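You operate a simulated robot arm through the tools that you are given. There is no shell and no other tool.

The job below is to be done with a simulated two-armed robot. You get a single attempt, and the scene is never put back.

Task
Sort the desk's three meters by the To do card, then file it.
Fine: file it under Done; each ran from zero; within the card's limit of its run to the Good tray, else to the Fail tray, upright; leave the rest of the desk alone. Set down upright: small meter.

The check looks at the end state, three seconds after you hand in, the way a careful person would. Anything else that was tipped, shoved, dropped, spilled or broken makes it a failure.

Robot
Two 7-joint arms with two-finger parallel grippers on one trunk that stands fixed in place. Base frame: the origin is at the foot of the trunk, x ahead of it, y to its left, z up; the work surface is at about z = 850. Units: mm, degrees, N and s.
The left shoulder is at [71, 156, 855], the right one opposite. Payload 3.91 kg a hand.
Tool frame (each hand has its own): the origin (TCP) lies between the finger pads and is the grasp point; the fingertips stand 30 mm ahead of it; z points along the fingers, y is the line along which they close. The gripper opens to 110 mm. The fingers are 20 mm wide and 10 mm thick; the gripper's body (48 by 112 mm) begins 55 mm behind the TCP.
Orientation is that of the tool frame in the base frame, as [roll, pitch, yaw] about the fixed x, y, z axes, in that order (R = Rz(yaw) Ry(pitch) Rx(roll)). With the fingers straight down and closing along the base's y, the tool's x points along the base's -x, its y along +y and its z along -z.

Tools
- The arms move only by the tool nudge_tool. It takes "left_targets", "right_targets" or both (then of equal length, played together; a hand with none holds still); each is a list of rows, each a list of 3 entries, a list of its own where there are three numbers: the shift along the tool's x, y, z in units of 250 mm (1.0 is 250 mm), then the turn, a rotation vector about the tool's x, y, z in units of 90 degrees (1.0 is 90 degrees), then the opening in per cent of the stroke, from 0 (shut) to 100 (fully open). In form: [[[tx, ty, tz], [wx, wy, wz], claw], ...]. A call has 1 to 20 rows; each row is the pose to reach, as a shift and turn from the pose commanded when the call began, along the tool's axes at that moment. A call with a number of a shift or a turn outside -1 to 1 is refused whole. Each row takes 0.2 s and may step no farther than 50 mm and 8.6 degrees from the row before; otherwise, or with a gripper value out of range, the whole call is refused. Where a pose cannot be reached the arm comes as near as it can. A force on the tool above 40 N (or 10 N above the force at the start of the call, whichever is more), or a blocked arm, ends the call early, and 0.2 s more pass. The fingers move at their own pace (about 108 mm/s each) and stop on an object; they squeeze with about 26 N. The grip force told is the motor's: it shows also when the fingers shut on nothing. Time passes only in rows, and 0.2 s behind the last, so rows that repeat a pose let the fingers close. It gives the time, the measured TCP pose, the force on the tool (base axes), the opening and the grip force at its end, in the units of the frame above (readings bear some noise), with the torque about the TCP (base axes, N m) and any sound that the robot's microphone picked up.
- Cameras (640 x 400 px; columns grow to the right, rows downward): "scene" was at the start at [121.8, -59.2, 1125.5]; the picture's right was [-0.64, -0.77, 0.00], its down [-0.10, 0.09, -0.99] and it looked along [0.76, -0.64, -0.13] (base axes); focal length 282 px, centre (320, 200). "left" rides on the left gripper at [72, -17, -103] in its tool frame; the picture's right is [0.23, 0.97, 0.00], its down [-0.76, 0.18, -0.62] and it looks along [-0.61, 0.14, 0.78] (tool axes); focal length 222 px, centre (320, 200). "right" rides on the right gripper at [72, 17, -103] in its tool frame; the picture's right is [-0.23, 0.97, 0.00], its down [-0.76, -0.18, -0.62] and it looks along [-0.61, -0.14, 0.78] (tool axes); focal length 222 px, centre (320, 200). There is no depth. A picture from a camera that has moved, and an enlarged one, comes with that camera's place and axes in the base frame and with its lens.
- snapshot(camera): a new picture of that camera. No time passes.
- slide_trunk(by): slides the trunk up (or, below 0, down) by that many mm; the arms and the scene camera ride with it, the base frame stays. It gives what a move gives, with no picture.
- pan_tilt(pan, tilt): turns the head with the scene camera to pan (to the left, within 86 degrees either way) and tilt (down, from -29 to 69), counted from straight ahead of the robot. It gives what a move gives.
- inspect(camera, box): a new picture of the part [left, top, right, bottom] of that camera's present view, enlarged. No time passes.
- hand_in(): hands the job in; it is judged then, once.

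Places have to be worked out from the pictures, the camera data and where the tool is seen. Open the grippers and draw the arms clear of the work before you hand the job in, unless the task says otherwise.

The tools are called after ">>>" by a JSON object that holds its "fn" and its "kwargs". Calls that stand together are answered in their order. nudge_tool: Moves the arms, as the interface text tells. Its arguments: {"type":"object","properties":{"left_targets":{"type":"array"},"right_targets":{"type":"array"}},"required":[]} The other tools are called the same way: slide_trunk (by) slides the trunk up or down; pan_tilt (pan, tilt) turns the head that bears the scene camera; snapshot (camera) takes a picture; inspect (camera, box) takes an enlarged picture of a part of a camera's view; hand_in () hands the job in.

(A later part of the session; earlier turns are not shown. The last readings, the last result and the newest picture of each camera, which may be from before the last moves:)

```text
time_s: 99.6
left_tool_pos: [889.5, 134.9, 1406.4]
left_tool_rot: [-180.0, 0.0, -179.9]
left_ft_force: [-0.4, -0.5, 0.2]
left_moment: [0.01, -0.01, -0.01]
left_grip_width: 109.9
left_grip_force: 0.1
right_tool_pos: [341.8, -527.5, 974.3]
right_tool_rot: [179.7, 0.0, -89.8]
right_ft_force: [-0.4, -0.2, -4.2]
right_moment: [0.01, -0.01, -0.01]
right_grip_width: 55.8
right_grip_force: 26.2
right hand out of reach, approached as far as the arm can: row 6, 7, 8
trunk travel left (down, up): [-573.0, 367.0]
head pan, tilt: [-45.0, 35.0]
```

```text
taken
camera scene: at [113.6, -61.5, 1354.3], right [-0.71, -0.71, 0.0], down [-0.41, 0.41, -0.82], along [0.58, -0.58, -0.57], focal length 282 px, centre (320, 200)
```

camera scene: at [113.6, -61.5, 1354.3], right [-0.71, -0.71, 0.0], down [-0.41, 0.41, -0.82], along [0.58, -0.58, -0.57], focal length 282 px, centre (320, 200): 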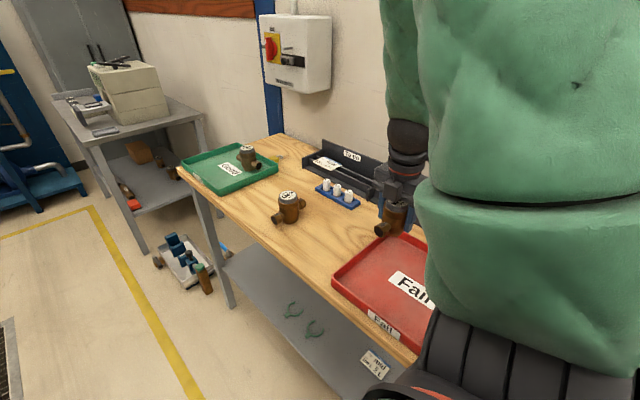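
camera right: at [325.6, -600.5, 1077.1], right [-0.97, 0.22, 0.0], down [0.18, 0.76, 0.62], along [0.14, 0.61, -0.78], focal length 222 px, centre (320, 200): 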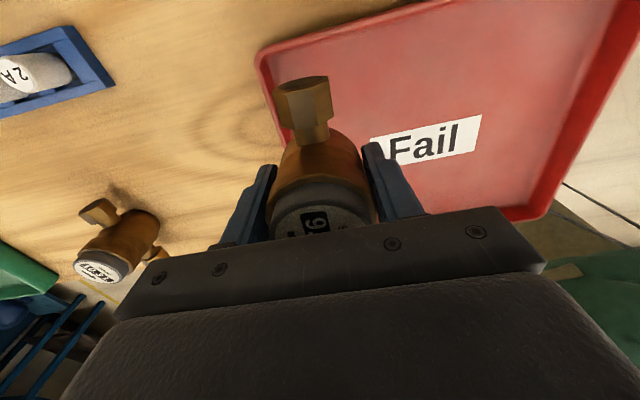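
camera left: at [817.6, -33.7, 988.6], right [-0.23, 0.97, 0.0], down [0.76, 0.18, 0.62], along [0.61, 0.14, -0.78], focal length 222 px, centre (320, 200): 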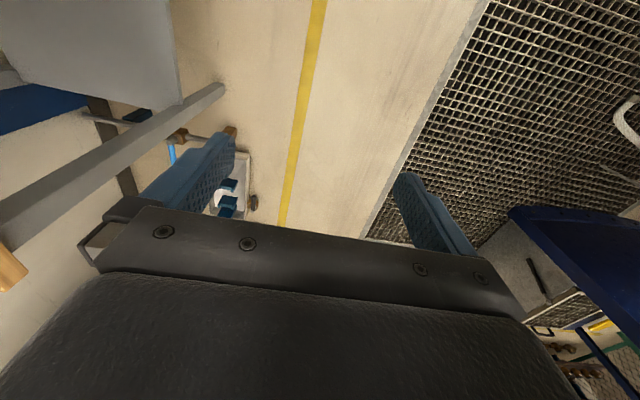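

The arm stops at (342,-527), too near the tray's +x wall (rim at x≈374). A lower trunk suits small x, so first I raise the hand 110 mm.

>>> {"fn": "nudge_tool", "kwargs": {"right_targets": [[[0, 0, -0.15], [0, 0, 0], 0], [[0, 0, -0.3], [0, 0, 0], 0], [[0, 0, -0.45], [0, 0, 0], 0], [[0, 0, -0.45], [0, 0, 0], 0]]}}

```text
time_s: 100.6
left_tool_pos: [889.9, 133.9, 1405.9]
left_tool_rot: [179.9, -0.1, 179.9]
left_ft_force: [-0.3, 0.1, 0.4]
left_moment: [0.0, -0.01, 0.0]
left_grip_width: 109.6
left_grip_force: 0.0
right_tool_pos: [342.7, -529.2, 1085.9]
right_tool_rot: [179.8, -0.1, -89.7]
right_ft_force: [-0.2, 0.7, -5.0]
right_moment: [0.0, 0.01, 0.02]
right_grip_width: 55.6
right_grip_force: 25.8
trunk travel left (down, up): [-573.0, 367.0]
head pan, tilt: [-45.0, 35.0]
```

The hand is at z≈1086, so lowering the trunk 120 mm leaves it at about 966 (meter bottom ≈921, well above the rim).

>>> {"fn": "slide_trunk", "kwargs": {"by": -120}}

```text
time_s: 102.1
left_tool_pos: [889.7, 134.6, 1288.1]
left_tool_rot: [179.9, -0.1, 179.9]
left_ft_force: [-0.7, 0.3, -0.1]
left_moment: [-0.01, -0.01, 0.04]
left_grip_width: 109.6
left_grip_force: 0.2
right_tool_pos: [342.2, -527.8, 966.1]
right_tool_rot: [179.8, 0.0, -89.8]
right_ft_force: [-0.1, 0.3, -4.5]
right_moment: [-0.04, 0.03, 0.01]
right_grip_width: 55.7
right_grip_force: 26.2
trunk travel left (down, up): [-453.0, 487.0]
head pan, tilt: [-45.0, 35.0]
```

Now I move to about (305,-505).

>>> {"fn": "nudge_tool", "kwargs": {"right_targets": [[[-0.045, 0.07, 0], [0, 0, 0], 0], [[-0.092, 0.148, 0], [0, 0, 0], 0], [[-0.092, 0.148, 0], [0, 0, 0], 0]]}}

>>> {"fn": "snapshot", "kwargs": {"camera": "right"}}

>>> {"fn": "snapshot", "kwargs": {"camera": "scene"}}

```text
time_s: 102.9
left_tool_pos: [889.6, 135.1, 1286.3]
left_tool_rot: [179.9, 0.0, -179.9]
left_ft_force: [0.0, 0.1, 0.3]
left_moment: [-0.04, 0.01, 0.02]
left_grip_width: 109.9
left_grip_force: 0.1
right_tool_pos: [313.6, -515.1, 969.5]
right_tool_rot: [179.7, 0.2, -89.9]
right_ft_force: [0.8, 0.9, -4.2]
right_moment: [-0.02, -0.01, -0.01]
right_grip_width: 55.6
right_grip_force: 26.1
right hand out of reach, approached as far as the arm can: row 2, 3
trunk travel left (down, up): [-453.0, 487.0]
head pan, tilt: [-45.0, 35.0]
```

```text
taken
camera right: at [296.8, -587.8, 1073.2], right [-0.97, 0.22, 0.0], down [0.18, 0.76, 0.62], along [0.14, 0.61, -0.78], focal length 222 px, centre (320, 200)
```

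right: 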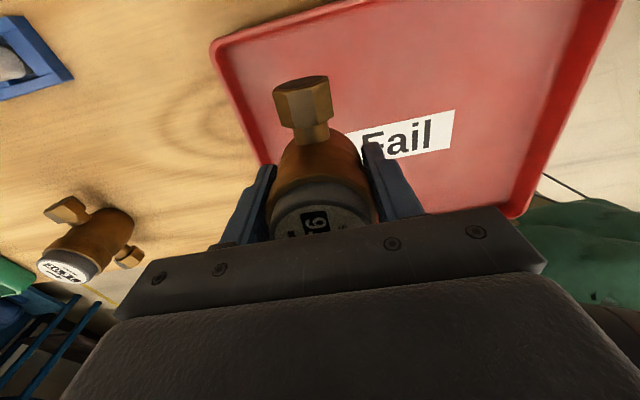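

```text
taken
camera scene: at [113.4, -62.1, 1234.3], right [-0.71, -0.71, 0.0], down [-0.41, 0.41, -0.82], along [0.58, -0.58, -0.57], focal length 282 px, centre (320, 200)
```

scene: 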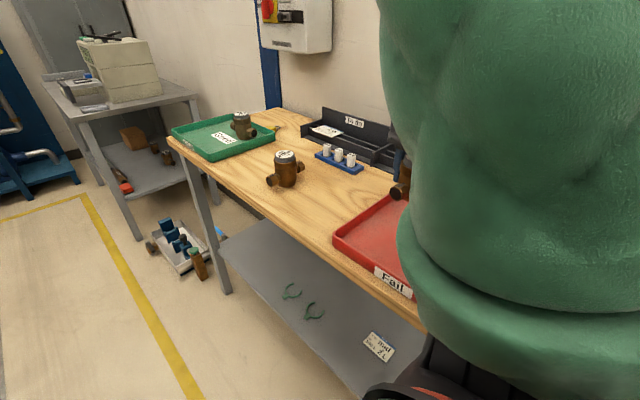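

At (314,-515) the meter fits: rim at x≈374/y≈-592, pipe end at y≈-572. I descend to z≈906.

>>> {"fn": "nudge_tool", "kwargs": {"right_targets": [[[0, 0, 0.08], [0, 0, 0], 0], [[0, 0, 0.16], [0, 0, 0], 0], [[0, 0, 0.22], [0, 0, 0], 0], [[0, 0, 0.25], [0, 0, 0], 0], [[0, 0, 0.25], [0, 0, 0], 0]]}}

>>> {"fn": "snapshot", "kwargs": {"camera": "right"}}

```text
time_s: 104.1
left_tool_pos: [889.6, 134.0, 1287.6]
left_tool_rot: [179.9, -0.1, -180.0]
left_ft_force: [-0.8, 0.0, 0.4]
left_moment: [0.02, 0.0, -0.02]
left_grip_width: 109.9
left_grip_force: 0.1
right_tool_pos: [324.2, -528.9, 917.3]
right_tool_rot: [179.8, 0.1, -89.8]
right_ft_force: [-0.2, 0.7, -4.8]
right_moment: [-0.03, -0.01, 0.01]
right_grip_width: 55.7
right_grip_force: 26.5
right hand out of reach, approached as far as the arm can: row 1, 2, 3, 4, 5
trunk travel left (down, up): [-453.0, 487.0]
head pan, tilt: [-45.0, 35.0]
```

```text
taken
camera right: at [308.2, -602.4, 1018.7], right [-0.97, 0.22, 0.0], down [0.18, 0.76, 0.62], along [0.14, 0.61, -0.78], focal length 222 px, centre (320, 200)
```

right: 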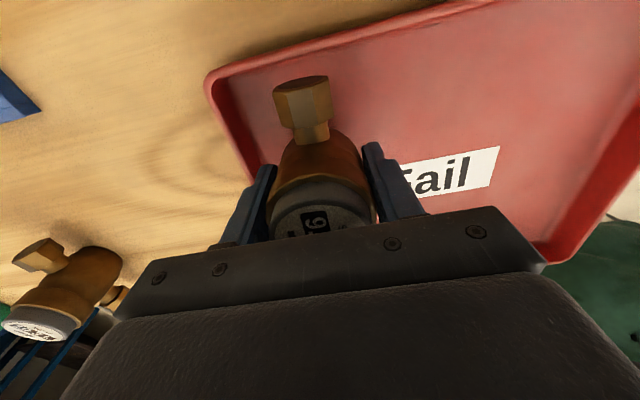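

It drifts outboard when descending, so I need the trunk about 100 mm lower. First I raise the hand 100 mm.

>>> {"fn": "nudge_tool", "kwargs": {"right_targets": [[[0, 0, -0.15], [0, 0, 0], 0], [[0, 0, -0.3], [0, 0, 0], 0], [[0, 0, -0.42], [0, 0, 0], 0], [[0, 0, -0.42], [0, 0, 0], 0]]}}

```text
time_s: 105.1
left_tool_pos: [889.7, 134.9, 1287.9]
left_tool_rot: [179.8, -0.2, 180.0]
left_ft_force: [0.4, -1.0, -0.2]
left_moment: [-0.02, -0.01, -0.01]
left_grip_width: 109.8
left_grip_force: 0.0
right_tool_pos: [324.7, -530.6, 1021.7]
right_tool_rot: [179.8, 0.0, -89.7]
right_ft_force: [0.1, -0.2, -5.0]
right_moment: [0.0, 0.0, -0.01]
right_grip_width: 55.5
right_grip_force: 26.3
trunk travel left (down, up): [-453.0, 487.0]
head pan, tilt: [-45.0, 35.0]
```

Hand is at z≈1022; lowering the trunk 90 mm leaves it at ≈932 (meter bottom ≈887, above the rim).

>>> {"fn": "slide_trunk", "kwargs": {"by": -90}}

>>> {"fn": "nudge_tool", "kwargs": {"right_targets": [[[-0.04, 0.03, 0], [0, 0, 0], 0], [[-0.1, 0.056, 0], [0, 0, 0], 0], [[-0.1, 0.056, 0], [0, 0, 0], 0]]}}

>>> {"fn": "snapshot", "kwargs": {"camera": "right"}}

```text
time_s: 106.3
left_tool_pos: [889.0, 135.2, 1198.5]
left_tool_rot: [179.9, -0.1, -179.9]
left_ft_force: [-0.3, 0.4, 0.3]
left_moment: [-0.03, 0.04, 0.01]
left_grip_width: 110.0
left_grip_force: 0.0
right_tool_pos: [324.6, -529.9, 931.7]
right_tool_rot: [179.8, 0.0, -89.8]
right_ft_force: [0.1, -0.1, -4.7]
right_moment: [-0.03, 0.0, 0.01]
right_grip_width: 55.9
right_grip_force: 26.5
trunk travel left (down, up): [-363.0, 577.0]
head pan, tilt: [-45.0, 35.0]
```

```text
time_s: 107.1
left_tool_pos: [888.5, 134.8, 1198.5]
left_tool_rot: [180.0, -0.1, -179.9]
left_ft_force: [-0.8, -0.2, 0.8]
left_moment: [-0.02, -0.01, -0.01]
left_grip_width: 109.8
left_grip_force: 0.1
right_tool_pos: [308.4, -506.2, 925.3]
right_tool_rot: [179.5, 1.2, -90.3]
right_ft_force: [-0.6, -0.1, -4.1]
right_moment: [-0.04, 0.0, 0.01]
right_grip_width: 55.4
right_grip_force: 25.5
trunk travel left (down, up): [-363.0, 577.0]
head pan, tilt: [-45.0, 35.0]
```

```text
taken
camera right: at [291.8, -582.5, 1025.9], right [-0.97, 0.23, 0.01], down [0.19, 0.75, 0.64], along [0.14, 0.62, -0.77], focal length 222 px, centre (320, 200)
```

right: 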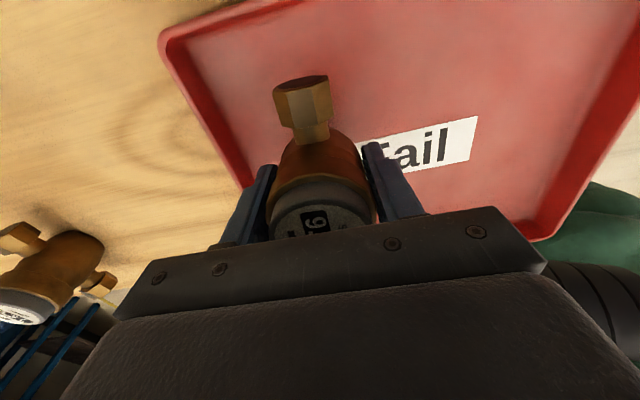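

Reached (308,-506). I descend by 15 mm and read again.

>>> {"fn": "nudge_tool", "kwargs": {"right_targets": [[[0, 0, 0.04], [0, 0, 0], 0], [[0, 0, 0.07], [0, 0, 0], 0], [[0, 0, 0.07], [0, 0, 0], 0]]}}

```text
time_s: 107.9
left_tool_pos: [889.4, 135.3, 1197.6]
left_tool_rot: [179.8, -0.1, 180.0]
left_ft_force: [-0.5, -0.1, -0.8]
left_moment: [-0.03, -0.01, 0.0]
left_grip_width: 109.9
left_grip_force: 0.1
right_tool_pos: [311.9, -504.0, 914.7]
right_tool_rot: [180.0, -0.1, -89.7]
right_ft_force: [0.3, -0.3, -4.1]
right_moment: [-0.04, 0.01, 0.04]
right_grip_width: 56.0
right_grip_force: 26.3
trunk travel left (down, up): [-363.0, 577.0]
head pan, tilt: [-45.0, 35.0]
```

The hand is level again at (312,-504,915). I continue down to ~903 and then in 1 mm steps.

>>> {"fn": "nudge_tool", "kwargs": {"right_targets": [[[0, 0, 0.03], [0, 0, 0], 0], [[0, 0, 0.052], [0, 0, 0], 0], [[0, 0, 0.052], [0, 0, 0], 0]]}}

>>> {"fn": "nudge_tool", "kwargs": {"right_targets": [[[0, 0, 0.004], [0, 0, 0], 0], [[0, 0, 0.004], [0, 0, 0], 0]]}}

```text
time_s: 108.7
left_tool_pos: [888.4, 134.7, 1198.0]
left_tool_rot: [180.0, -0.1, 179.9]
left_ft_force: [0.1, 0.1, 0.4]
left_moment: [0.01, 0.01, 0.01]
left_grip_width: 110.1
left_grip_force: 0.2
right_tool_pos: [310.7, -503.8, 901.2]
right_tool_rot: [180.0, -0.1, -89.9]
right_ft_force: [2.8, -4.5, 18.6]
right_moment: [0.06, -0.28, 0.02]
right_grip_width: 55.4
right_grip_force: 25.9
trunk travel left (down, up): [-363.0, 577.0]
head pan, tilt: [-45.0, 35.0]
```

```text
time_s: 109.3
left_tool_pos: [889.9, 135.8, 1197.7]
left_tool_rot: [179.9, -0.1, 179.9]
left_ft_force: [0.6, -0.1, -0.5]
left_moment: [0.0, -0.02, -0.01]
left_grip_width: 110.2
left_grip_force: 0.0
right_tool_pos: [310.1, -504.8, 900.6]
right_tool_rot: [179.8, 0.0, -89.8]
right_ft_force: [8.4, -2.8, 18.8]
right_moment: [0.04, -0.32, -0.02]
right_grip_width: 55.6
right_grip_force: 26.1
trunk travel left (down, up): [-363.0, 577.0]
head pan, tilt: [-45.0, 35.0]
```

Seated (18 N upward). I relax by 1.5 mm, open to 70 mm and lift straight up.

>>> {"fn": "nudge_tool", "kwargs": {"right_targets": [[[0, 0, -0.006], [0, 0, 0], 0], [[0, 0, -0.006], [0, 0, 0], 62], [[0, 0, -0.006], [0, 0, 0], 64], [[0, 0, -0.06], [0, 0, 0], 64], [[0, 0, -0.16], [0, 0, 0], 64], [[0, 0, -0.3], [0, 0, 0], 64], [[0.1, 0, -0.42], [0, 0, 0], 64], [[0.2, 0, -0.5], [0, 0, 0], 64]]}}

>>> {"fn": "snapshot", "kwargs": {"camera": "right"}}

>>> {"fn": "snapshot", "kwargs": {"camera": "scene"}}

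```text
time_s: 111.1
left_tool_pos: [888.5, 135.5, 1197.9]
left_tool_rot: [180.0, -0.1, -179.9]
left_ft_force: [0.0, 0.0, 0.4]
left_moment: [0.01, -0.01, -0.01]
left_grip_width: 110.0
left_grip_force: 0.1
right_tool_pos: [307.8, -559.5, 1020.5]
right_tool_rot: [-179.3, 1.6, -90.0]
right_ft_force: [0.5, 0.5, 0.3]
right_moment: [0.02, 0.0, 0.01]
right_grip_width: 70.4
right_grip_force: 0.1
trunk travel left (down, up): [-363.0, 577.0]
head pan, tilt: [-45.0, 35.0]
```

```text
taken
camera right: at [290.0, -635.0, 1120.4], right [-0.97, 0.23, 0.0], down [0.17, 0.74, 0.65], along [0.15, 0.63, -0.76], focal length 222 px, centre (320, 200)
```

right: 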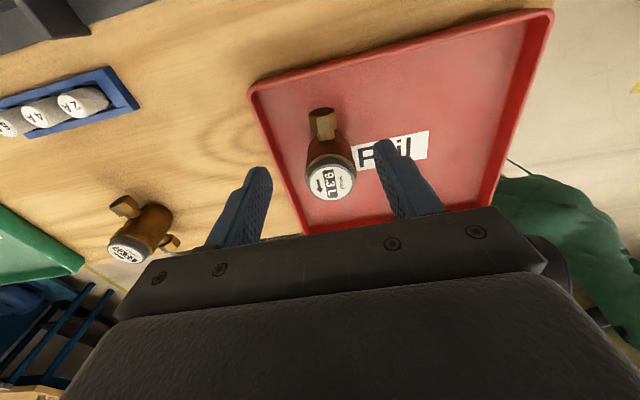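

```text
taken
camera scene: at [113.0, -61.6, 1144.4], right [-0.71, -0.71, 0.0], down [-0.41, 0.41, -0.82], along [0.58, -0.58, -0.57], focal length 282 px, centre (320, 200)
```

scene: 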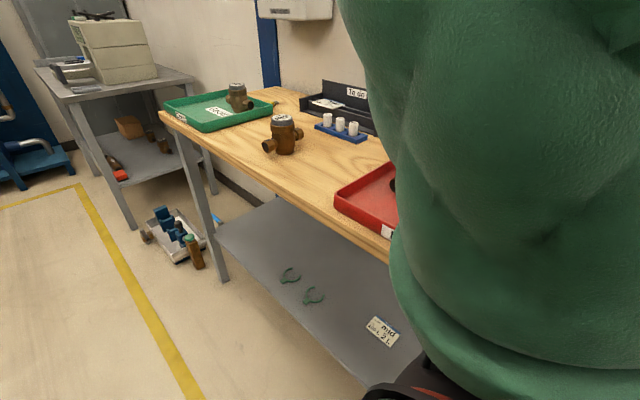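

A stands upright in the Fail tray. Now B: I move the right hand +x at the outboard line y≈-560 in the elbow-up pose.

>>> {"fn": "nudge_tool", "kwargs": {"right_targets": [[[0, -0.15, 0], [-0.004, 0.009, 0], 100], [[0, -0.3, 0], [-0.008, 0.018, 0], 100], [[0, -0.45, 0], [-0.008, 0.018, 0], 100], [[0, -0.6, 0], [-0.008, 0.018, 0], 100], [[0, -0.75, 0], [-0.008, 0.018, 0], 100], [[0, -0.9, 0], [-0.008, 0.018, 0], 100], [[0, -1.0, 0], [-0.008, 0.018, 0], 100], [[0, -1.0, 0], [-0.008, 0.018, 0], 100]]}}

>>> {"fn": "snapshot", "kwargs": {"camera": "scene"}}

```text
time_s: 113.1
left_tool_pos: [888.7, 134.2, 1197.0]
left_tool_rot: [179.9, -0.1, -180.0]
left_ft_force: [-0.1, 0.4, -0.3]
left_moment: [-0.01, 0.02, 0.0]
left_grip_width: 110.2
left_grip_force: 0.0
right_tool_pos: [546.4, -581.2, 1006.7]
right_tool_rot: [178.7, 0.9, -92.3]
right_ft_force: [0.4, 0.6, 0.6]
right_moment: [0.02, 0.03, 0.0]
right_grip_width: 110.3
right_grip_force: 0.0
trunk travel left (down, up): [-363.0, 577.0]
head pan, tilt: [-45.0, 35.0]
stopped in row 8 (right hand): the arm was blocked; the commanded pose is now the measured one
```

```text
taken
camera scene: at [113.6, -62.0, 1144.2], right [-0.71, -0.71, 0.0], down [-0.41, 0.41, -0.82], along [0.58, -0.58, -0.57], focal length 282 px, centre (320, 200)
```

scene: 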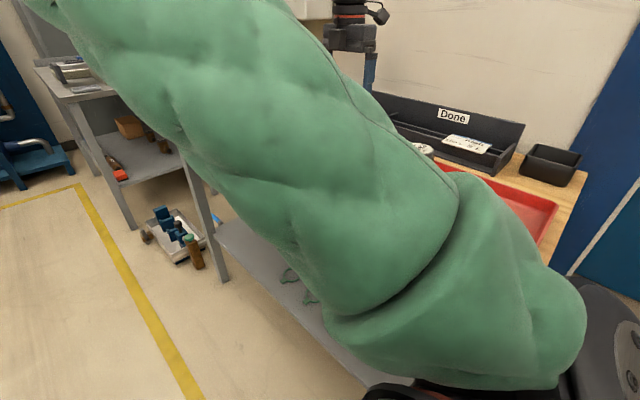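

The upper arm brushed the head again at this low trunk. I raise the trunk 200 mm, which makes the arm reach downward instead.

>>> {"fn": "slide_trunk", "kwargs": {"by": 200}}

>>> {"fn": "nudge_tool", "kwargs": {"right_targets": [[[0, -0.05, 0.16], [0, 0, 0], 100], [[0, -0.1, 0.32], [0.008, 0.01, -0.02], 100], [[0, -0.15, 0.48], [0.014, 0.01, -0.04], 100], [[0, -0.2, 0.64], [0.014, 0.01, -0.06], 100], [[0, -0.24, 0.76], [0.014, 0.01, -0.07], 100], [[0, -0.24, 0.76], [0.014, 0.01, -0.07], 100]]}}

>>> {"fn": "snapshot", "kwargs": {"camera": "scene"}}

>>> {"fn": "snapshot", "kwargs": {"camera": "right"}}

```text
time_s: 115.3
left_tool_pos: [888.3, 133.7, 1398.1]
left_tool_rot: [180.0, -0.1, 179.9]
left_ft_force: [-0.3, 0.2, -0.4]
left_moment: [-0.01, -0.04, -0.01]
left_grip_width: 110.2
left_grip_force: 0.0
right_tool_pos: [546.5, -580.2, 1206.6]
right_tool_rot: [178.9, 0.8, -92.3]
right_ft_force: [0.1, -0.7, -0.1]
right_moment: [0.0, -0.02, -0.01]
right_grip_width: 110.3
right_grip_force: 0.1
trunk travel left (down, up): [-563.0, 377.0]
head pan, tilt: [-45.0, 35.0]
```

```text
time_s: 116.7
left_tool_pos: [889.1, 134.5, 1398.0]
left_tool_rot: [179.9, -0.1, 180.0]
left_ft_force: [0.0, 0.9, 0.8]
left_moment: [0.0, 0.01, 0.04]
left_grip_width: 110.1
left_grip_force: 0.0
right_tool_pos: [606.7, -577.3, 1017.9]
right_tool_rot: [-179.9, -0.1, -85.8]
right_ft_force: [-0.5, -0.1, 0.0]
right_moment: [0.0, -0.01, 0.02]
right_grip_width: 109.8
right_grip_force: 0.0
trunk travel left (down, up): [-563.0, 377.0]
head pan, tilt: [-45.0, 35.0]
```

```text
taken
camera scene: at [113.3, -61.3, 1344.4], right [-0.71, -0.71, 0.0], down [-0.41, 0.41, -0.82], along [0.58, -0.58, -0.57], focal length 282 px, centre (320, 200)
```

scene: 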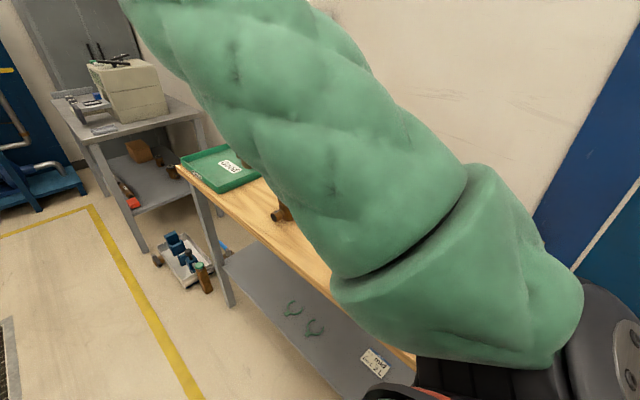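

```text
taken
camera right: at [593.8, -651.9, 1121.2], right [-0.99, 0.16, 0.0], down [0.12, 0.77, 0.62], along [0.1, 0.61, -0.78], focal length 222 px, centre (320, 200)
```

right: 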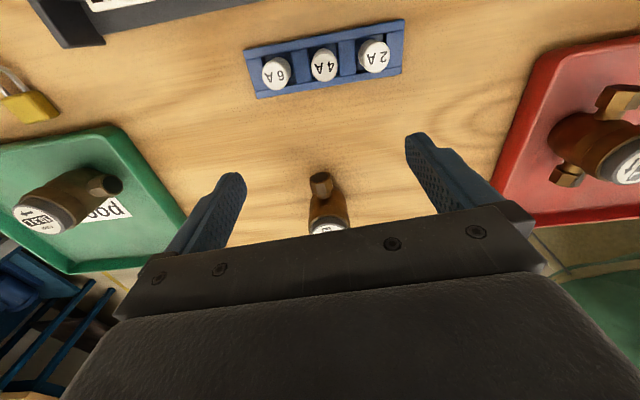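

Now level at (607,-577) with no contact. I move over B to (611,-440) at z≈990.

>>> {"fn": "nudge_tool", "kwargs": {"right_targets": [[[-0.13, -0.015, 0.03], [0, 0, 0], 100], [[-0.26, -0.03, 0.06], [0, 0, 0], 100], [[-0.39, -0.045, 0.09], [0, 0, 0], 100], [[-0.545, -0.06, 0.11], [0, 0, 0], 100], [[-0.545, -0.06, 0.11], [0, 0, 0], 100]]}}

>>> {"fn": "snapshot", "kwargs": {"camera": "right"}}

>>> {"fn": "snapshot", "kwargs": {"camera": "scene"}}

```text
time_s: 118.1
left_tool_pos: [891.0, 134.8, 1397.9]
left_tool_rot: [179.9, -0.1, 180.0]
left_ft_force: [-0.2, -0.1, -0.3]
left_moment: [-0.03, -0.01, 0.04]
left_grip_width: 110.1
left_grip_force: 0.1
right_tool_pos: [582.4, -450.7, 919.7]
right_tool_rot: [172.7, 1.0, -87.3]
right_ft_force: [-0.3, 0.1, -0.4]
right_moment: [0.0, 0.02, 0.0]
right_grip_width: 110.1
right_grip_force: 0.1
trunk travel left (down, up): [-563.0, 377.0]
head pan, tilt: [-45.0, 35.0]
stopped in row 5 (right hand): the arm was blocked; the commanded pose is now the measured one
```

```text
taken
camera right: at [581.9, -526.6, 1023.0], right [-0.98, 0.18, 0.13], down [0.22, 0.76, 0.61], along [0.01, 0.62, -0.78], focal length 222 px, centre (320, 200)
```

right: 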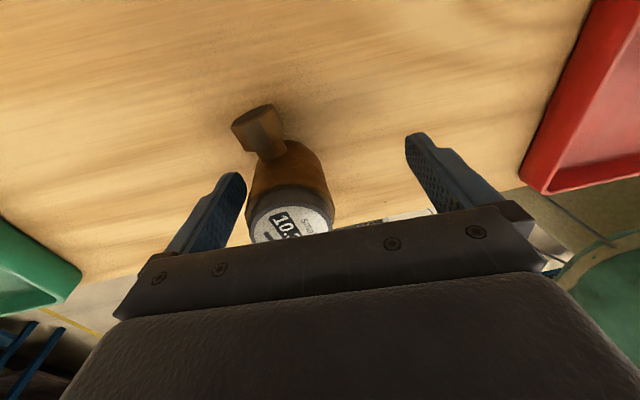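

```text
taken
camera scene: at [113.7, -62.1, 1344.3], right [-0.71, -0.71, 0.0], down [-0.41, 0.41, -0.82], along [0.58, -0.58, -0.57], focal length 282 px, centre (320, 200)
```

scene: 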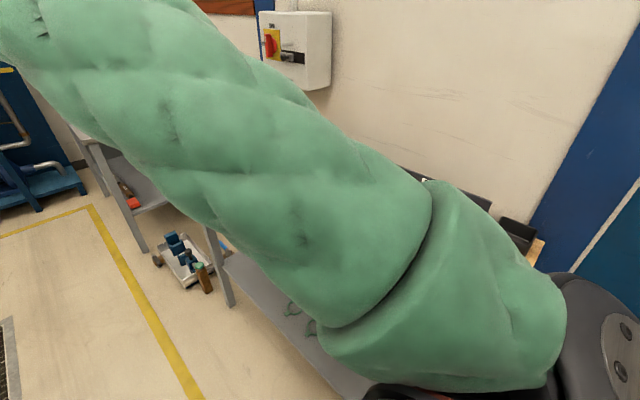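

The arm brushed the head again and the hand sagged to z≈920 around B (forces ≈0, B still upright). I ease the hand +x to centre around B and then straight outboard, levelling it once clear.

>>> {"fn": "nudge_tool", "kwargs": {"right_targets": [[[0.02, -0.04, 0], [0, 0, 0], 100], [[0.06, -0.07, 0], [0, 0, 0], 100], [[0.16, -0.08, 0], [0, 0, 0], 100], [[0.28, -0.08, 0], [0.02, 0, 0], 100], [[0.4, -0.08, 0], [0.05, 0, 0], 100], [[0.4, -0.08, 0], [0.081, 0.01, 0], 100], [[0.4, -0.08, 0], [0.081, 0.01, 0], 100]]}}

>>> {"fn": "snapshot", "kwargs": {"camera": "right"}}

>>> {"fn": "snapshot", "kwargs": {"camera": "scene"}}

```text
time_s: 119.7
left_tool_pos: [890.0, 135.2, 1396.7]
left_tool_rot: [-180.0, -0.1, 180.0]
left_ft_force: [0.9, 0.2, -0.3]
left_moment: [0.03, 0.04, 0.02]
left_grip_width: 110.1
left_grip_force: 0.1
right_tool_pos: [607.8, -549.0, 918.0]
right_tool_rot: [-179.8, 0.1, -87.2]
right_ft_force: [0.6, -0.6, -0.8]
right_moment: [-0.01, 0.0, 0.0]
right_grip_width: 110.3
right_grip_force: 0.1
trunk travel left (down, up): [-563.0, 377.0]
head pan, tilt: [-45.0, 35.0]
```

```text
taken
camera right: at [594.3, -623.2, 1020.3], right [-0.98, 0.18, 0.0], down [0.14, 0.77, 0.62], along [0.11, 0.61, -0.78], focal length 222 px, centre (320, 200)
```

right: 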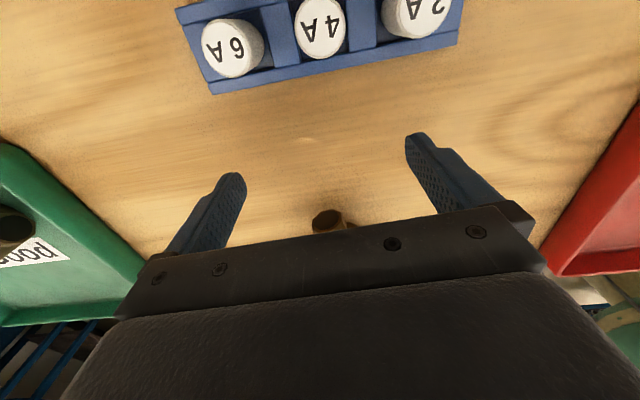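

```text
taken
camera scene: at [114.2, -62.1, 1344.2], right [-0.71, -0.71, 0.0], down [-0.41, 0.41, -0.82], along [0.58, -0.58, -0.57], focal length 282 px, centre (320, 200)
```

scene: 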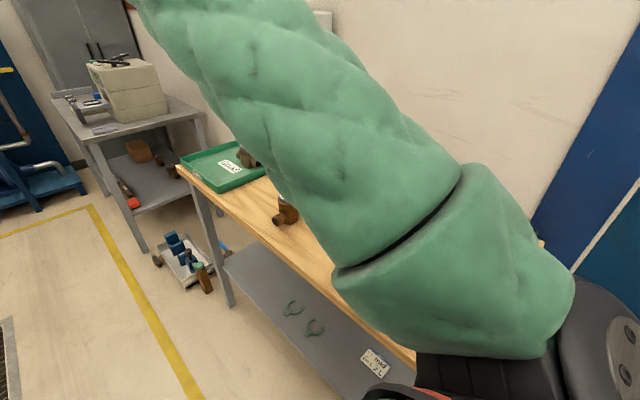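

Level again at (608,-549). B's pipe end is just ahead; I descend to z≈899 here and advance to y≈-500 between checks.

>>> {"fn": "nudge_tool", "kwargs": {"right_targets": [[[0, 0, 0.04], [0, 0, 0], 100], [[0, 0, 0.076], [0, 0, 0], 100], [[-0.07, 0, 0.076], [0, 0, 0], 100], [[-0.13, -0.01, 0.076], [0, 0, 0], 100], [[-0.196, -0.02, 0.076], [0, 0, 0], 100], [[-0.196, -0.02, 0.076], [0, 0, 0], 100]]}}

>>> {"fn": "snapshot", "kwargs": {"camera": "right"}}

>>> {"fn": "snapshot", "kwargs": {"camera": "scene"}}

```text
time_s: 121.1
left_tool_pos: [889.0, 134.1, 1398.5]
left_tool_rot: [180.0, -0.1, 180.0]
left_ft_force: [0.2, -0.5, -0.7]
left_moment: [0.02, 0.01, -0.01]
left_grip_width: 110.0
left_grip_force: 0.0
right_tool_pos: [610.6, -501.3, 898.3]
right_tool_rot: [-179.8, 0.0, -87.2]
right_ft_force: [0.1, -0.6, -0.2]
right_moment: [-0.01, 0.0, 0.01]
right_grip_width: 110.0
right_grip_force: 0.0
trunk travel left (down, up): [-563.0, 377.0]
head pan, tilt: [-45.0, 35.0]
```

```text
taken
camera right: at [595.9, -574.6, 1001.3], right [-0.98, 0.18, 0.0], down [0.14, 0.77, 0.62], along [0.12, 0.61, -0.78], focal length 222 px, centre (320, 200)
```

right: 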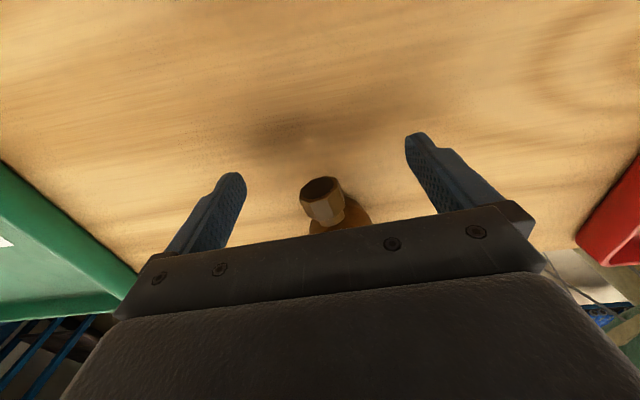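

```text
taken
camera scene: at [113.2, -62.5, 1344.3], right [-0.71, -0.71, 0.0], down [-0.41, 0.41, -0.82], along [0.58, -0.58, -0.57], focal length 282 px, centre (320, 200)
```

scene: 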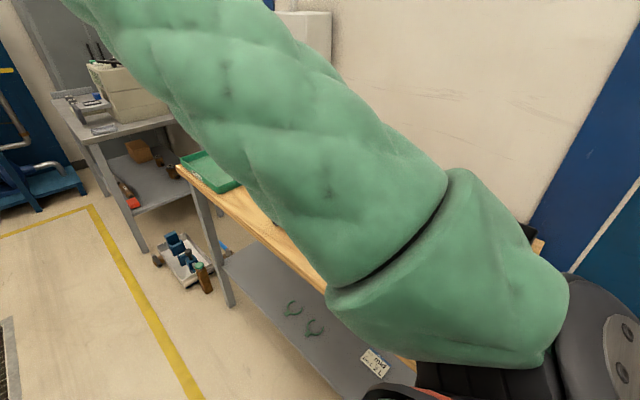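

Tracking is exact here. B's pipe end face is at y≈-491; I advance another 30 mm and check.

>>> {"fn": "nudge_tool", "kwargs": {"right_targets": [[[-0.04, 0, 0], [0, 0, 0], 100], [[-0.08, -0.002, 0], [0, 0, 0], 100], [[-0.12, -0.004, 0], [0, 0, 0], 100], [[-0.12, -0.004, 0], [0, 0, 0], 100]]}}

```text
time_s: 122.1
left_tool_pos: [888.8, 134.0, 1398.0]
left_tool_rot: [179.8, -0.1, -180.0]
left_ft_force: [0.2, -0.7, -0.5]
left_moment: [0.03, 0.02, 0.0]
left_grip_width: 110.2
left_grip_force: 0.0
right_tool_pos: [608.9, -471.0, 900.4]
right_tool_rot: [-179.8, 0.1, -87.2]
right_ft_force: [-0.1, 0.1, 0.5]
right_moment: [-0.03, 0.01, -0.02]
right_grip_width: 109.8
right_grip_force: 0.0
trunk travel left (down, up): [-563.0, 377.0]
head pan, tilt: [-45.0, 35.0]
```

Still exact at y=-471. Another 15 mm.

>>> {"fn": "nudge_tool", "kwargs": {"right_targets": [[[-0.03, -0.003, 0], [0, 0, 0], 100], [[-0.06, -0.006, 0], [0, 0, 0], 100], [[-0.06, -0.006, 0], [0, 0, 0], 100]]}}

>>> {"fn": "snapshot", "kwargs": {"camera": "right"}}

>>> {"fn": "snapshot", "kwargs": {"camera": "scene"}}

```text
time_s: 122.9
left_tool_pos: [889.4, 133.9, 1398.3]
left_tool_rot: [-179.9, -0.1, -179.9]
left_ft_force: [-0.3, -0.2, -0.2]
left_moment: [-0.01, 0.0, 0.02]
left_grip_width: 110.2
left_grip_force: 0.1
right_tool_pos: [609.7, -454.1, 899.1]
right_tool_rot: [-179.7, 0.1, -87.2]
right_ft_force: [0.3, -0.2, -0.2]
right_moment: [0.0, -0.04, 0.02]
right_grip_width: 109.9
right_grip_force: 0.0
trunk travel left (down, up): [-563.0, 377.0]
head pan, tilt: [-45.0, 35.0]
```

```text
taken
camera right: at [596.3, -528.6, 1001.9], right [-0.98, 0.18, 0.0], down [0.14, 0.77, 0.62], along [0.12, 0.61, -0.78], focal length 222 px, centre (320, 200)
```

right: 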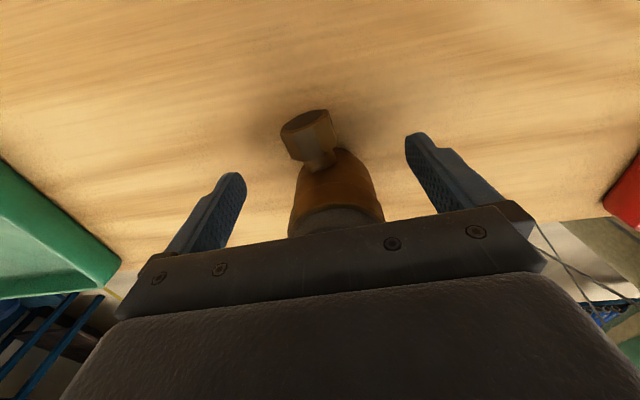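

```text
taken
camera scene: at [113.3, -62.0, 1344.3], right [-0.71, -0.71, 0.0], down [-0.41, 0.41, -0.82], along [0.58, -0.58, -0.57], focal length 282 px, centre (320, 200)
```

scene: 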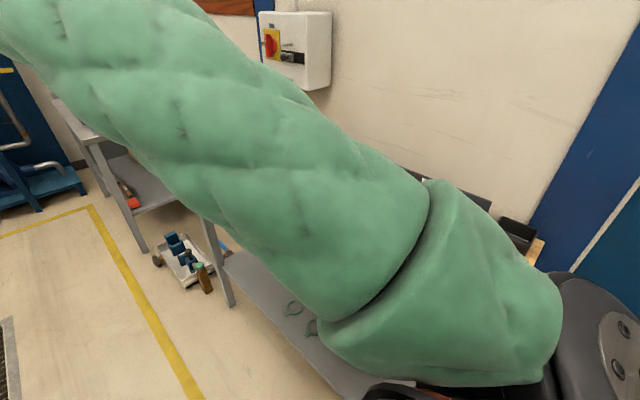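

Comparing with the A reference view, B's centre is about 20 mm further at (604,-433). I advance 14 mm more with a 5 mm shift in -x.

>>> {"fn": "nudge_tool", "kwargs": {"right_targets": [[[-0.03, 0.01, 0], [0, 0, 0], 100], [[-0.056, 0.02, 0], [0, 0, 0], 100], [[-0.056, 0.02, 0], [0, 0, 0], 100]]}}

>>> {"fn": "snapshot", "kwargs": {"camera": "right"}}

```text
time_s: 123.7
left_tool_pos: [889.2, 134.6, 1397.8]
left_tool_rot: [-179.9, 0.0, 179.9]
left_ft_force: [-0.1, 0.4, -0.2]
left_moment: [-0.04, -0.02, 0.0]
left_grip_width: 110.1
left_grip_force: 0.1
right_tool_pos: [604.6, -440.6, 899.3]
right_tool_rot: [-179.8, -0.1, -87.1]
right_ft_force: [0.1, 0.5, -0.2]
right_moment: [0.0, -0.03, 0.02]
right_grip_width: 109.8
right_grip_force: 0.0
trunk travel left (down, up): [-563.0, 377.0]
head pan, tilt: [-45.0, 35.0]
```

```text
taken
camera right: at [590.4, -515.2, 1001.4], right [-0.98, 0.18, 0.0], down [0.14, 0.77, 0.62], along [0.12, 0.61, -0.78], focal length 222 px, centre (320, 200)
```

right: 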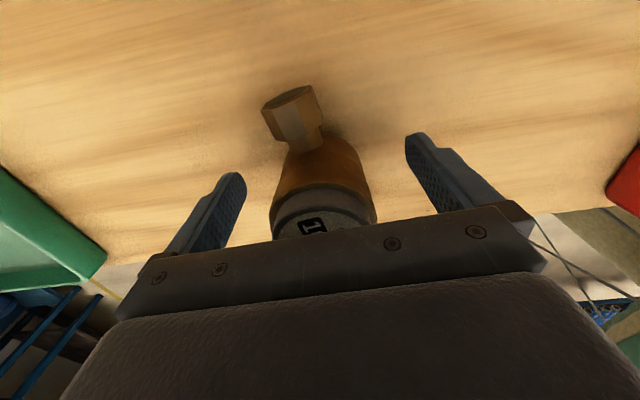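

Nearly centred and no residual. I advance 5 mm, close on B and lift only 12 mm.

>>> {"fn": "nudge_tool", "kwargs": {"right_targets": [[[-0.02, 0, 0.012], [0, 0, 0], 90], [[-0.02, 0, 0.012], [0, 0, 0], 60], [[-0.02, 0, 0.012], [0, 0, 0], 20], [[-0.02, 0, 0.012], [0, 0, 0], 0], [[-0.02, 0, 0.012], [0, 0, 0], 0], [[-0.02, 0, 0.012], [0, 0, 0], 0], [[-0.02, 0, -0.02], [0, 0, 0], 0], [[-0.02, 0, -0.04], [0, 0, 0], 0], [[-0.02, 0, -0.04], [0, 0, 0], 0]]}}

>>> {"fn": "snapshot", "kwargs": {"camera": "right"}}

```text
time_s: 125.7
left_tool_pos: [891.4, 135.1, 1397.5]
left_tool_rot: [-179.9, -0.2, 179.9]
left_ft_force: [-0.4, 0.0, 0.0]
left_moment: [0.01, 0.03, -0.01]
left_grip_width: 110.0
left_grip_force: 0.1
right_tool_pos: [600.4, -442.2, 902.5]
right_tool_rot: [179.9, 0.5, -88.0]
right_ft_force: [-0.1, 1.0, -4.3]
right_moment: [-0.04, 0.0, 0.01]
right_grip_width: 55.1
right_grip_force: 25.6
trunk travel left (down, up): [-563.0, 377.0]
head pan, tilt: [-45.0, 35.0]
```

```text
taken
camera right: at [585.8, -517.0, 1005.7], right [-0.98, 0.2, 0.0], down [0.15, 0.76, 0.63], along [0.12, 0.62, -0.78], focal length 222 px, centre (320, 200)
```

right: 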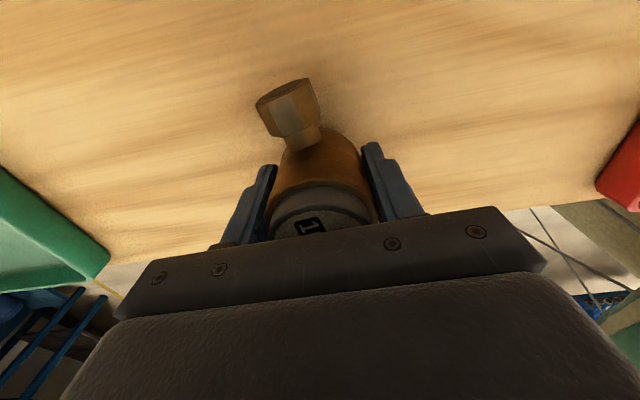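

B is held off the desk (4.3 N). I move outboard to y≈-515 with a little more lift.

>>> {"fn": "nudge_tool", "kwargs": {"right_targets": [[[0.08, 0, -0.01], [0, 0, 0], 0], [[0.18, 0, -0.03], [0, 0, 0], 0], [[0.28, 0, -0.06], [0, 0, 0], 0], [[0.28, 0, -0.15], [0, 0, 0], 0], [[0.28, 0, -0.25], [0, 0, 0], 0], [[0.28, 0, -0.25], [0, 0, 0], 0]]}}

>>> {"fn": "snapshot", "kwargs": {"camera": "right"}}

>>> {"fn": "snapshot", "kwargs": {"camera": "scene"}}

```text
time_s: 127.1
left_tool_pos: [889.5, 134.1, 1397.9]
left_tool_rot: [179.9, -0.1, 179.9]
left_ft_force: [0.3, 0.2, -0.7]
left_moment: [0.0, 0.0, -0.03]
left_grip_width: 109.7
left_grip_force: 0.0
right_tool_pos: [607.5, -506.1, 972.3]
right_tool_rot: [-179.8, 0.0, -87.1]
right_ft_force: [-0.2, 0.0, -4.0]
right_moment: [0.02, 0.01, 0.02]
right_grip_width: 55.4
right_grip_force: 26.0
trunk travel left (down, up): [-563.0, 377.0]
head pan, tilt: [-45.0, 35.0]
```

```text
taken
camera right: at [593.9, -580.4, 1074.1], right [-0.98, 0.18, 0.0], down [0.14, 0.77, 0.62], along [0.12, 0.61, -0.78], focal length 222 px, centre (320, 200)
```

right: 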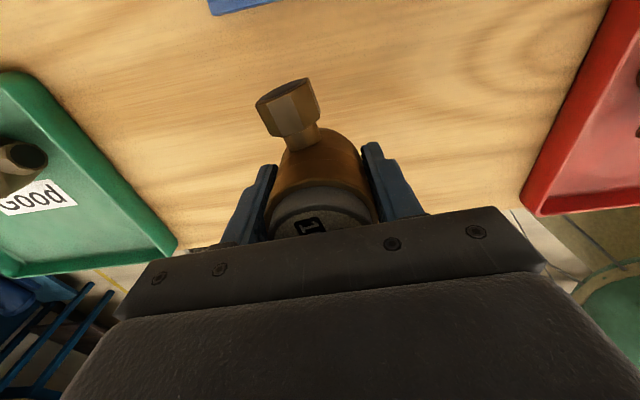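

```text
taken
camera scene: at [113.9, -62.3, 1344.3], right [-0.71, -0.71, 0.0], down [-0.41, 0.41, -0.82], along [0.58, -0.58, -0.57], focal length 282 px, centre (320, 200)
```

scene: 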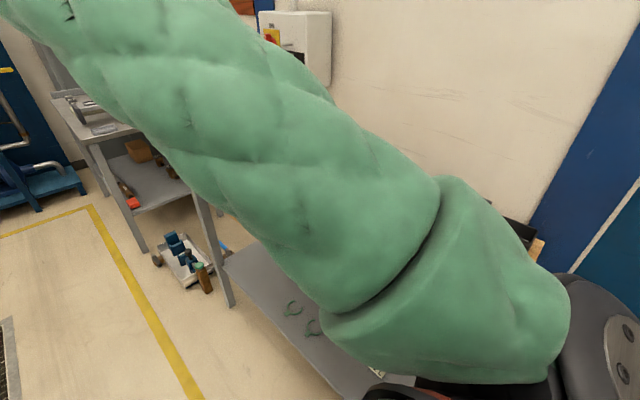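

B is level and clear. I carry it +x to about (772,-516) at z≈1010 while turning the hand half-way toward yaw 180°.

>>> {"fn": "nudge_tool", "kwargs": {"right_targets": [[[0.012, -0.11, -0.05], [0, 0, 0.083], 0], [[0.024, -0.22, -0.1], [0, 0, 0.167], 0], [[0.036, -0.33, -0.15], [0, 0, 0.25], 0], [[0.049, -0.44, -0.15], [0, 0, 0.333], 0], [[0.061, -0.55, -0.15], [0, 0, 0.417], 0], [[0.073, -0.657, -0.15], [0, 0, 0.5], 0], [[0.073, -0.657, -0.15], [0, 0, 0.5], 0]]}}

>>> {"fn": "snapshot", "kwargs": {"camera": "scene"}}

>>> {"fn": "snapshot", "kwargs": {"camera": "right"}}

```text
time_s: 128.7
left_tool_pos: [888.6, 134.0, 1399.1]
left_tool_rot: [180.0, 0.0, -180.0]
left_ft_force: [-1.0, 0.0, -0.1]
left_moment: [-0.04, -0.02, -0.03]
left_grip_width: 110.0
left_grip_force: 0.1
right_tool_pos: [772.3, -513.4, 1009.1]
right_tool_rot: [-179.7, 0.2, -132.2]
right_ft_force: [-0.4, 0.7, -3.7]
right_moment: [-0.01, -0.02, 0.01]
right_grip_width: 55.0
right_grip_force: 25.6
trunk travel left (down, up): [-563.0, 377.0]
head pan, tilt: [-45.0, 35.0]
```

```text
taken
camera scene: at [112.8, -61.8, 1344.4], right [-0.71, -0.71, 0.0], down [-0.41, 0.41, -0.82], along [0.58, -0.58, -0.57], focal length 282 px, centre (320, 200)
```

scene: 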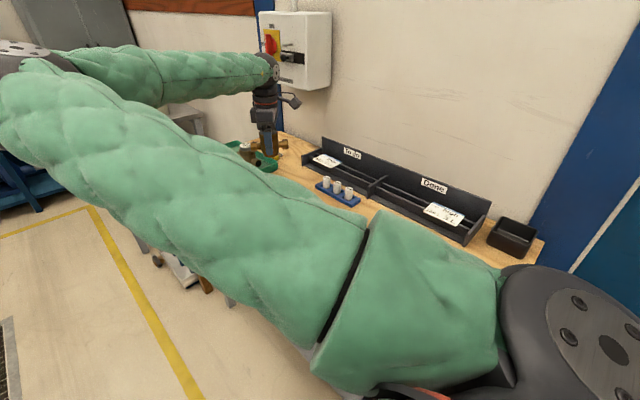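

```text
taken
camera right: at [710.8, -556.1, 1111.7], right [-0.57, 0.82, 0.0], down [0.64, 0.44, 0.63], along [0.52, 0.35, -0.78], focal length 222 px, centre (320, 200)
```

right: 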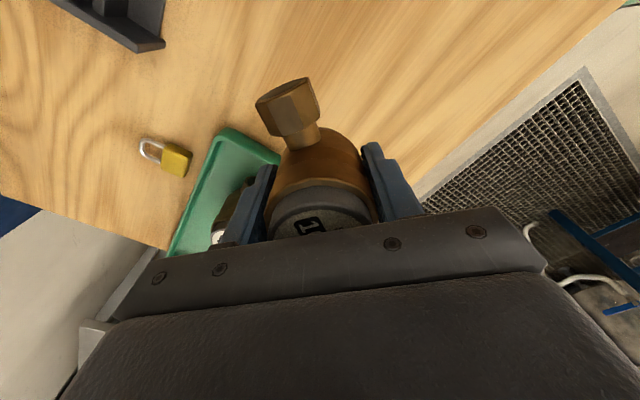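

Good. I continue to about (936,-430) with the second half of the turn, staying above C's top.

>>> {"fn": "nudge_tool", "kwargs": {"right_targets": [[[-0.115, -0.044, 0], [0, 0, 0.083], 0], [[-0.229, -0.088, 0], [0, 0, 0.167], 0], [[-0.344, -0.132, 0], [0, 0, 0.25], 0], [[-0.458, -0.175, 0], [0, 0, 0.333], 0], [[-0.573, -0.219, 0], [0, 0, 0.417], 0], [[-0.687, -0.263, 0], [0, 0, 0.5], 0], [[-0.687, -0.263, 0], [0, 0, 0.5], 0]]}}

>>> {"fn": "snapshot", "kwargs": {"camera": "right"}}

>>> {"fn": "snapshot", "kwargs": {"camera": "scene"}}

```text
time_s: 130.3
left_tool_pos: [888.6, 133.4, 1398.6]
left_tool_rot: [-180.0, -0.1, 180.0]
left_ft_force: [1.4, -0.2, 0.8]
left_moment: [0.03, -0.01, 0.02]
left_grip_width: 110.1
left_grip_force: 0.1
right_tool_pos: [935.2, -433.0, 1011.0]
right_tool_rot: [179.9, 0.2, -177.4]
right_ft_force: [-0.1, -0.1, -4.0]
right_moment: [0.01, 0.0, 0.04]
right_grip_width: 55.1
right_grip_force: 26.1
trunk travel left (down, up): [-563.0, 377.0]
head pan, tilt: [-45.0, 35.0]
```

```text
taken
camera right: at [862.0, -420.1, 1113.1], right [0.18, 0.98, 0.0], down [0.77, -0.14, 0.63], along [0.62, -0.11, -0.78], focal length 222 px, centre (320, 200)
```

right: 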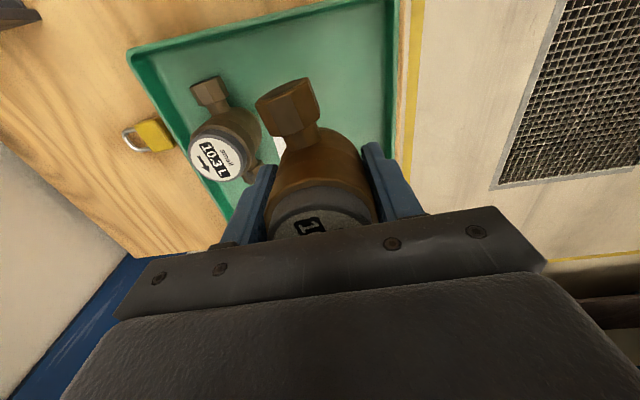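

```text
taken
camera scene: at [113.2, -61.9, 1344.4], right [-0.71, -0.71, 0.0], down [-0.41, 0.41, -0.82], along [0.58, -0.58, -0.57], focal length 282 px, centre (320, 200)
```

scene: 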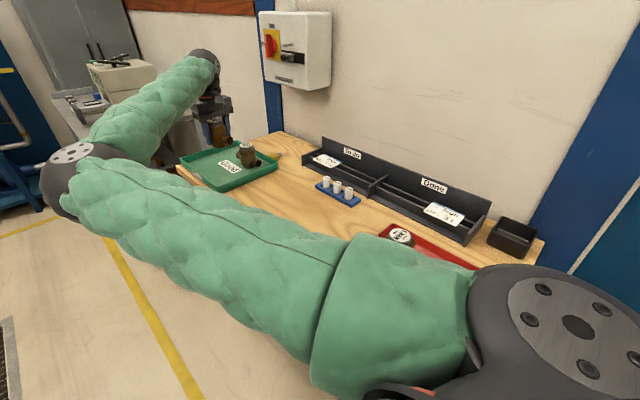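

B is over the tray beside C with ~100 mm spacing. I descend to z≈908.

>>> {"fn": "nudge_tool", "kwargs": {"right_targets": [[[0, 0.02, 0.1], [0, 0, 0], 0], [[0, 0.02, 0.2], [0, 0, 0], 0], [[0, 0.02, 0.3], [0, 0, 0], 0], [[0, 0.02, 0.38], [0, 0, 0], 0], [[0, 0.02, 0.412], [0, 0, 0], 0], [[0, 0.02, 0.412], [0, 0, 0], 0]]}}

>>> {"fn": "snapshot", "kwargs": {"camera": "right"}}

>>> {"fn": "inspect", "kwargs": {"camera": "scene", "box": [150, 80, 330, 200]}}

```text
time_s: 131.7
left_tool_pos: [890.4, 134.5, 1398.3]
left_tool_rot: [180.0, 0.0, -180.0]
left_ft_force: [-0.3, 0.2, -0.8]
left_moment: [0.0, -0.01, 0.01]
left_grip_width: 109.9
left_grip_force: 0.1
right_tool_pos: [938.4, -428.0, 907.8]
right_tool_rot: [-180.0, 0.3, -177.2]
right_ft_force: [0.1, 0.3, -4.1]
right_moment: [-0.01, 0.03, 0.01]
right_grip_width: 55.3
right_grip_force: 25.9
trunk travel left (down, up): [-563.0, 377.0]
head pan, tilt: [-45.0, 35.0]
```

```text
taken
camera right: at [864.1, -416.2, 1009.8], right [0.18, 0.98, 0.0], down [0.77, -0.14, 0.63], along [0.62, -0.11, -0.78], focal length 222 px, centre (320, 200)
```

right: 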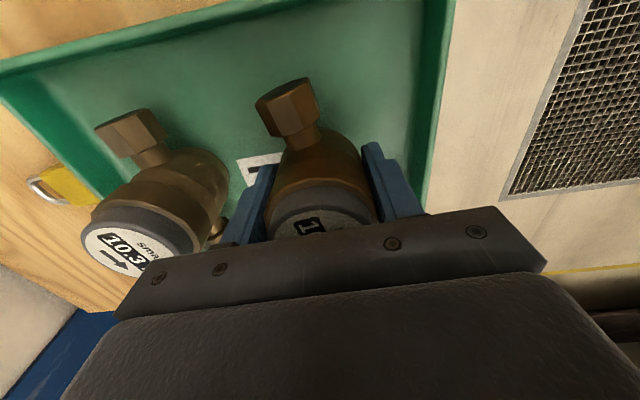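

```text
3.33 times, centred on (240, 140) of scene
camera zoom: at [113.9, -62.0, 1344.3], right [-0.71, -0.71, 0.0], down [-0.41, 0.41, -0.82], along [0.58, -0.58, -0.57], focal length 941 px, centre (587, 400)
```

zoom: 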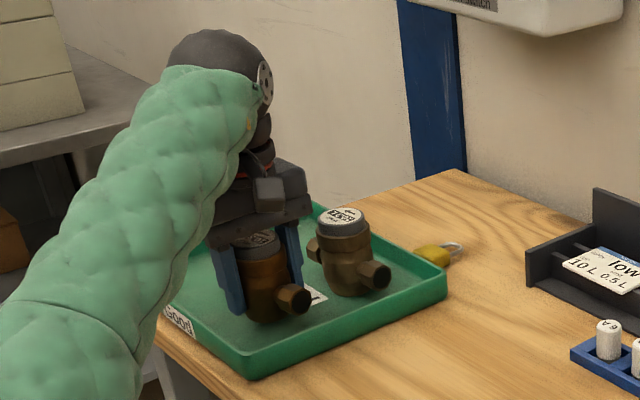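

Good spacing. I lower 5 mm and then in small steps until contact.

>>> {"fn": "nudge_tool", "kwargs": {"right_targets": [[[0, 0, 0.012], [0, 0, 0], 0], [[0, 0, 0.02], [0, 0, 0], 0], [[0, 0, 0.02], [0, 0, 0], 0]]}}

>>> {"fn": "nudge_tool", "kwargs": {"right_targets": [[[0, 0, 0.005], [0, 0, 0], 0], [[0, 0, 0.005], [0, 0, 0], 0]]}}

>>> {"fn": "nudge_tool", "kwargs": {"right_targets": [[[0, 0, 0.005], [0, 0, 0], 0], [[0, 0, 0.005], [0, 0, 0], 0]]}}

```text
time_s: 132.5
left_tool_pos: [889.8, 135.0, 1397.4]
left_tool_rot: [180.0, 0.0, -180.0]
left_ft_force: [-0.1, 0.1, -0.7]
left_moment: [-0.05, -0.02, 0.0]
left_grip_width: 109.8
left_grip_force: 0.1
right_tool_pos: [937.8, -427.1, 902.7]
right_tool_rot: [-179.9, 0.2, -177.1]
right_ft_force: [0.5, -0.6, -4.2]
right_moment: [0.05, 0.0, 0.03]
right_grip_width: 55.5
right_grip_force: 25.7
trunk travel left (down, up): [-563.0, 377.0]
head pan, tilt: [-45.0, 35.0]
```

```text
time_s: 133.1
left_tool_pos: [889.7, 135.0, 1399.3]
left_tool_rot: [-179.9, -0.1, -180.0]
left_ft_force: [0.2, -0.6, -0.5]
left_moment: [0.01, -0.02, 0.01]
left_grip_width: 109.9
left_grip_force: 0.0
right_tool_pos: [937.2, -428.3, 901.2]
right_tool_rot: [179.9, 0.3, -177.3]
right_ft_force: [0.1, -0.5, -5.1]
right_moment: [0.03, 0.03, 0.01]
right_grip_width: 55.2
right_grip_force: 26.0
trunk travel left (down, up): [-563.0, 377.0]
head pan, tilt: [-45.0, 35.0]
```

```text
time_s: 133.7
left_tool_pos: [891.0, 134.6, 1397.4]
left_tool_rot: [180.0, -0.1, 180.0]
left_ft_force: [-0.5, -0.2, 0.3]
left_moment: [-0.02, 0.0, 0.0]
left_grip_width: 109.9
left_grip_force: 0.0
right_tool_pos: [937.0, -428.5, 900.0]
right_tool_rot: [-180.0, 0.1, -177.3]
right_ft_force: [0.1, 0.7, -2.4]
right_moment: [-0.03, -0.02, 0.02]
right_grip_width: 55.2
right_grip_force: 25.3
trunk travel left (down, up): [-563.0, 377.0]
head pan, tilt: [-45.0, 35.0]
```

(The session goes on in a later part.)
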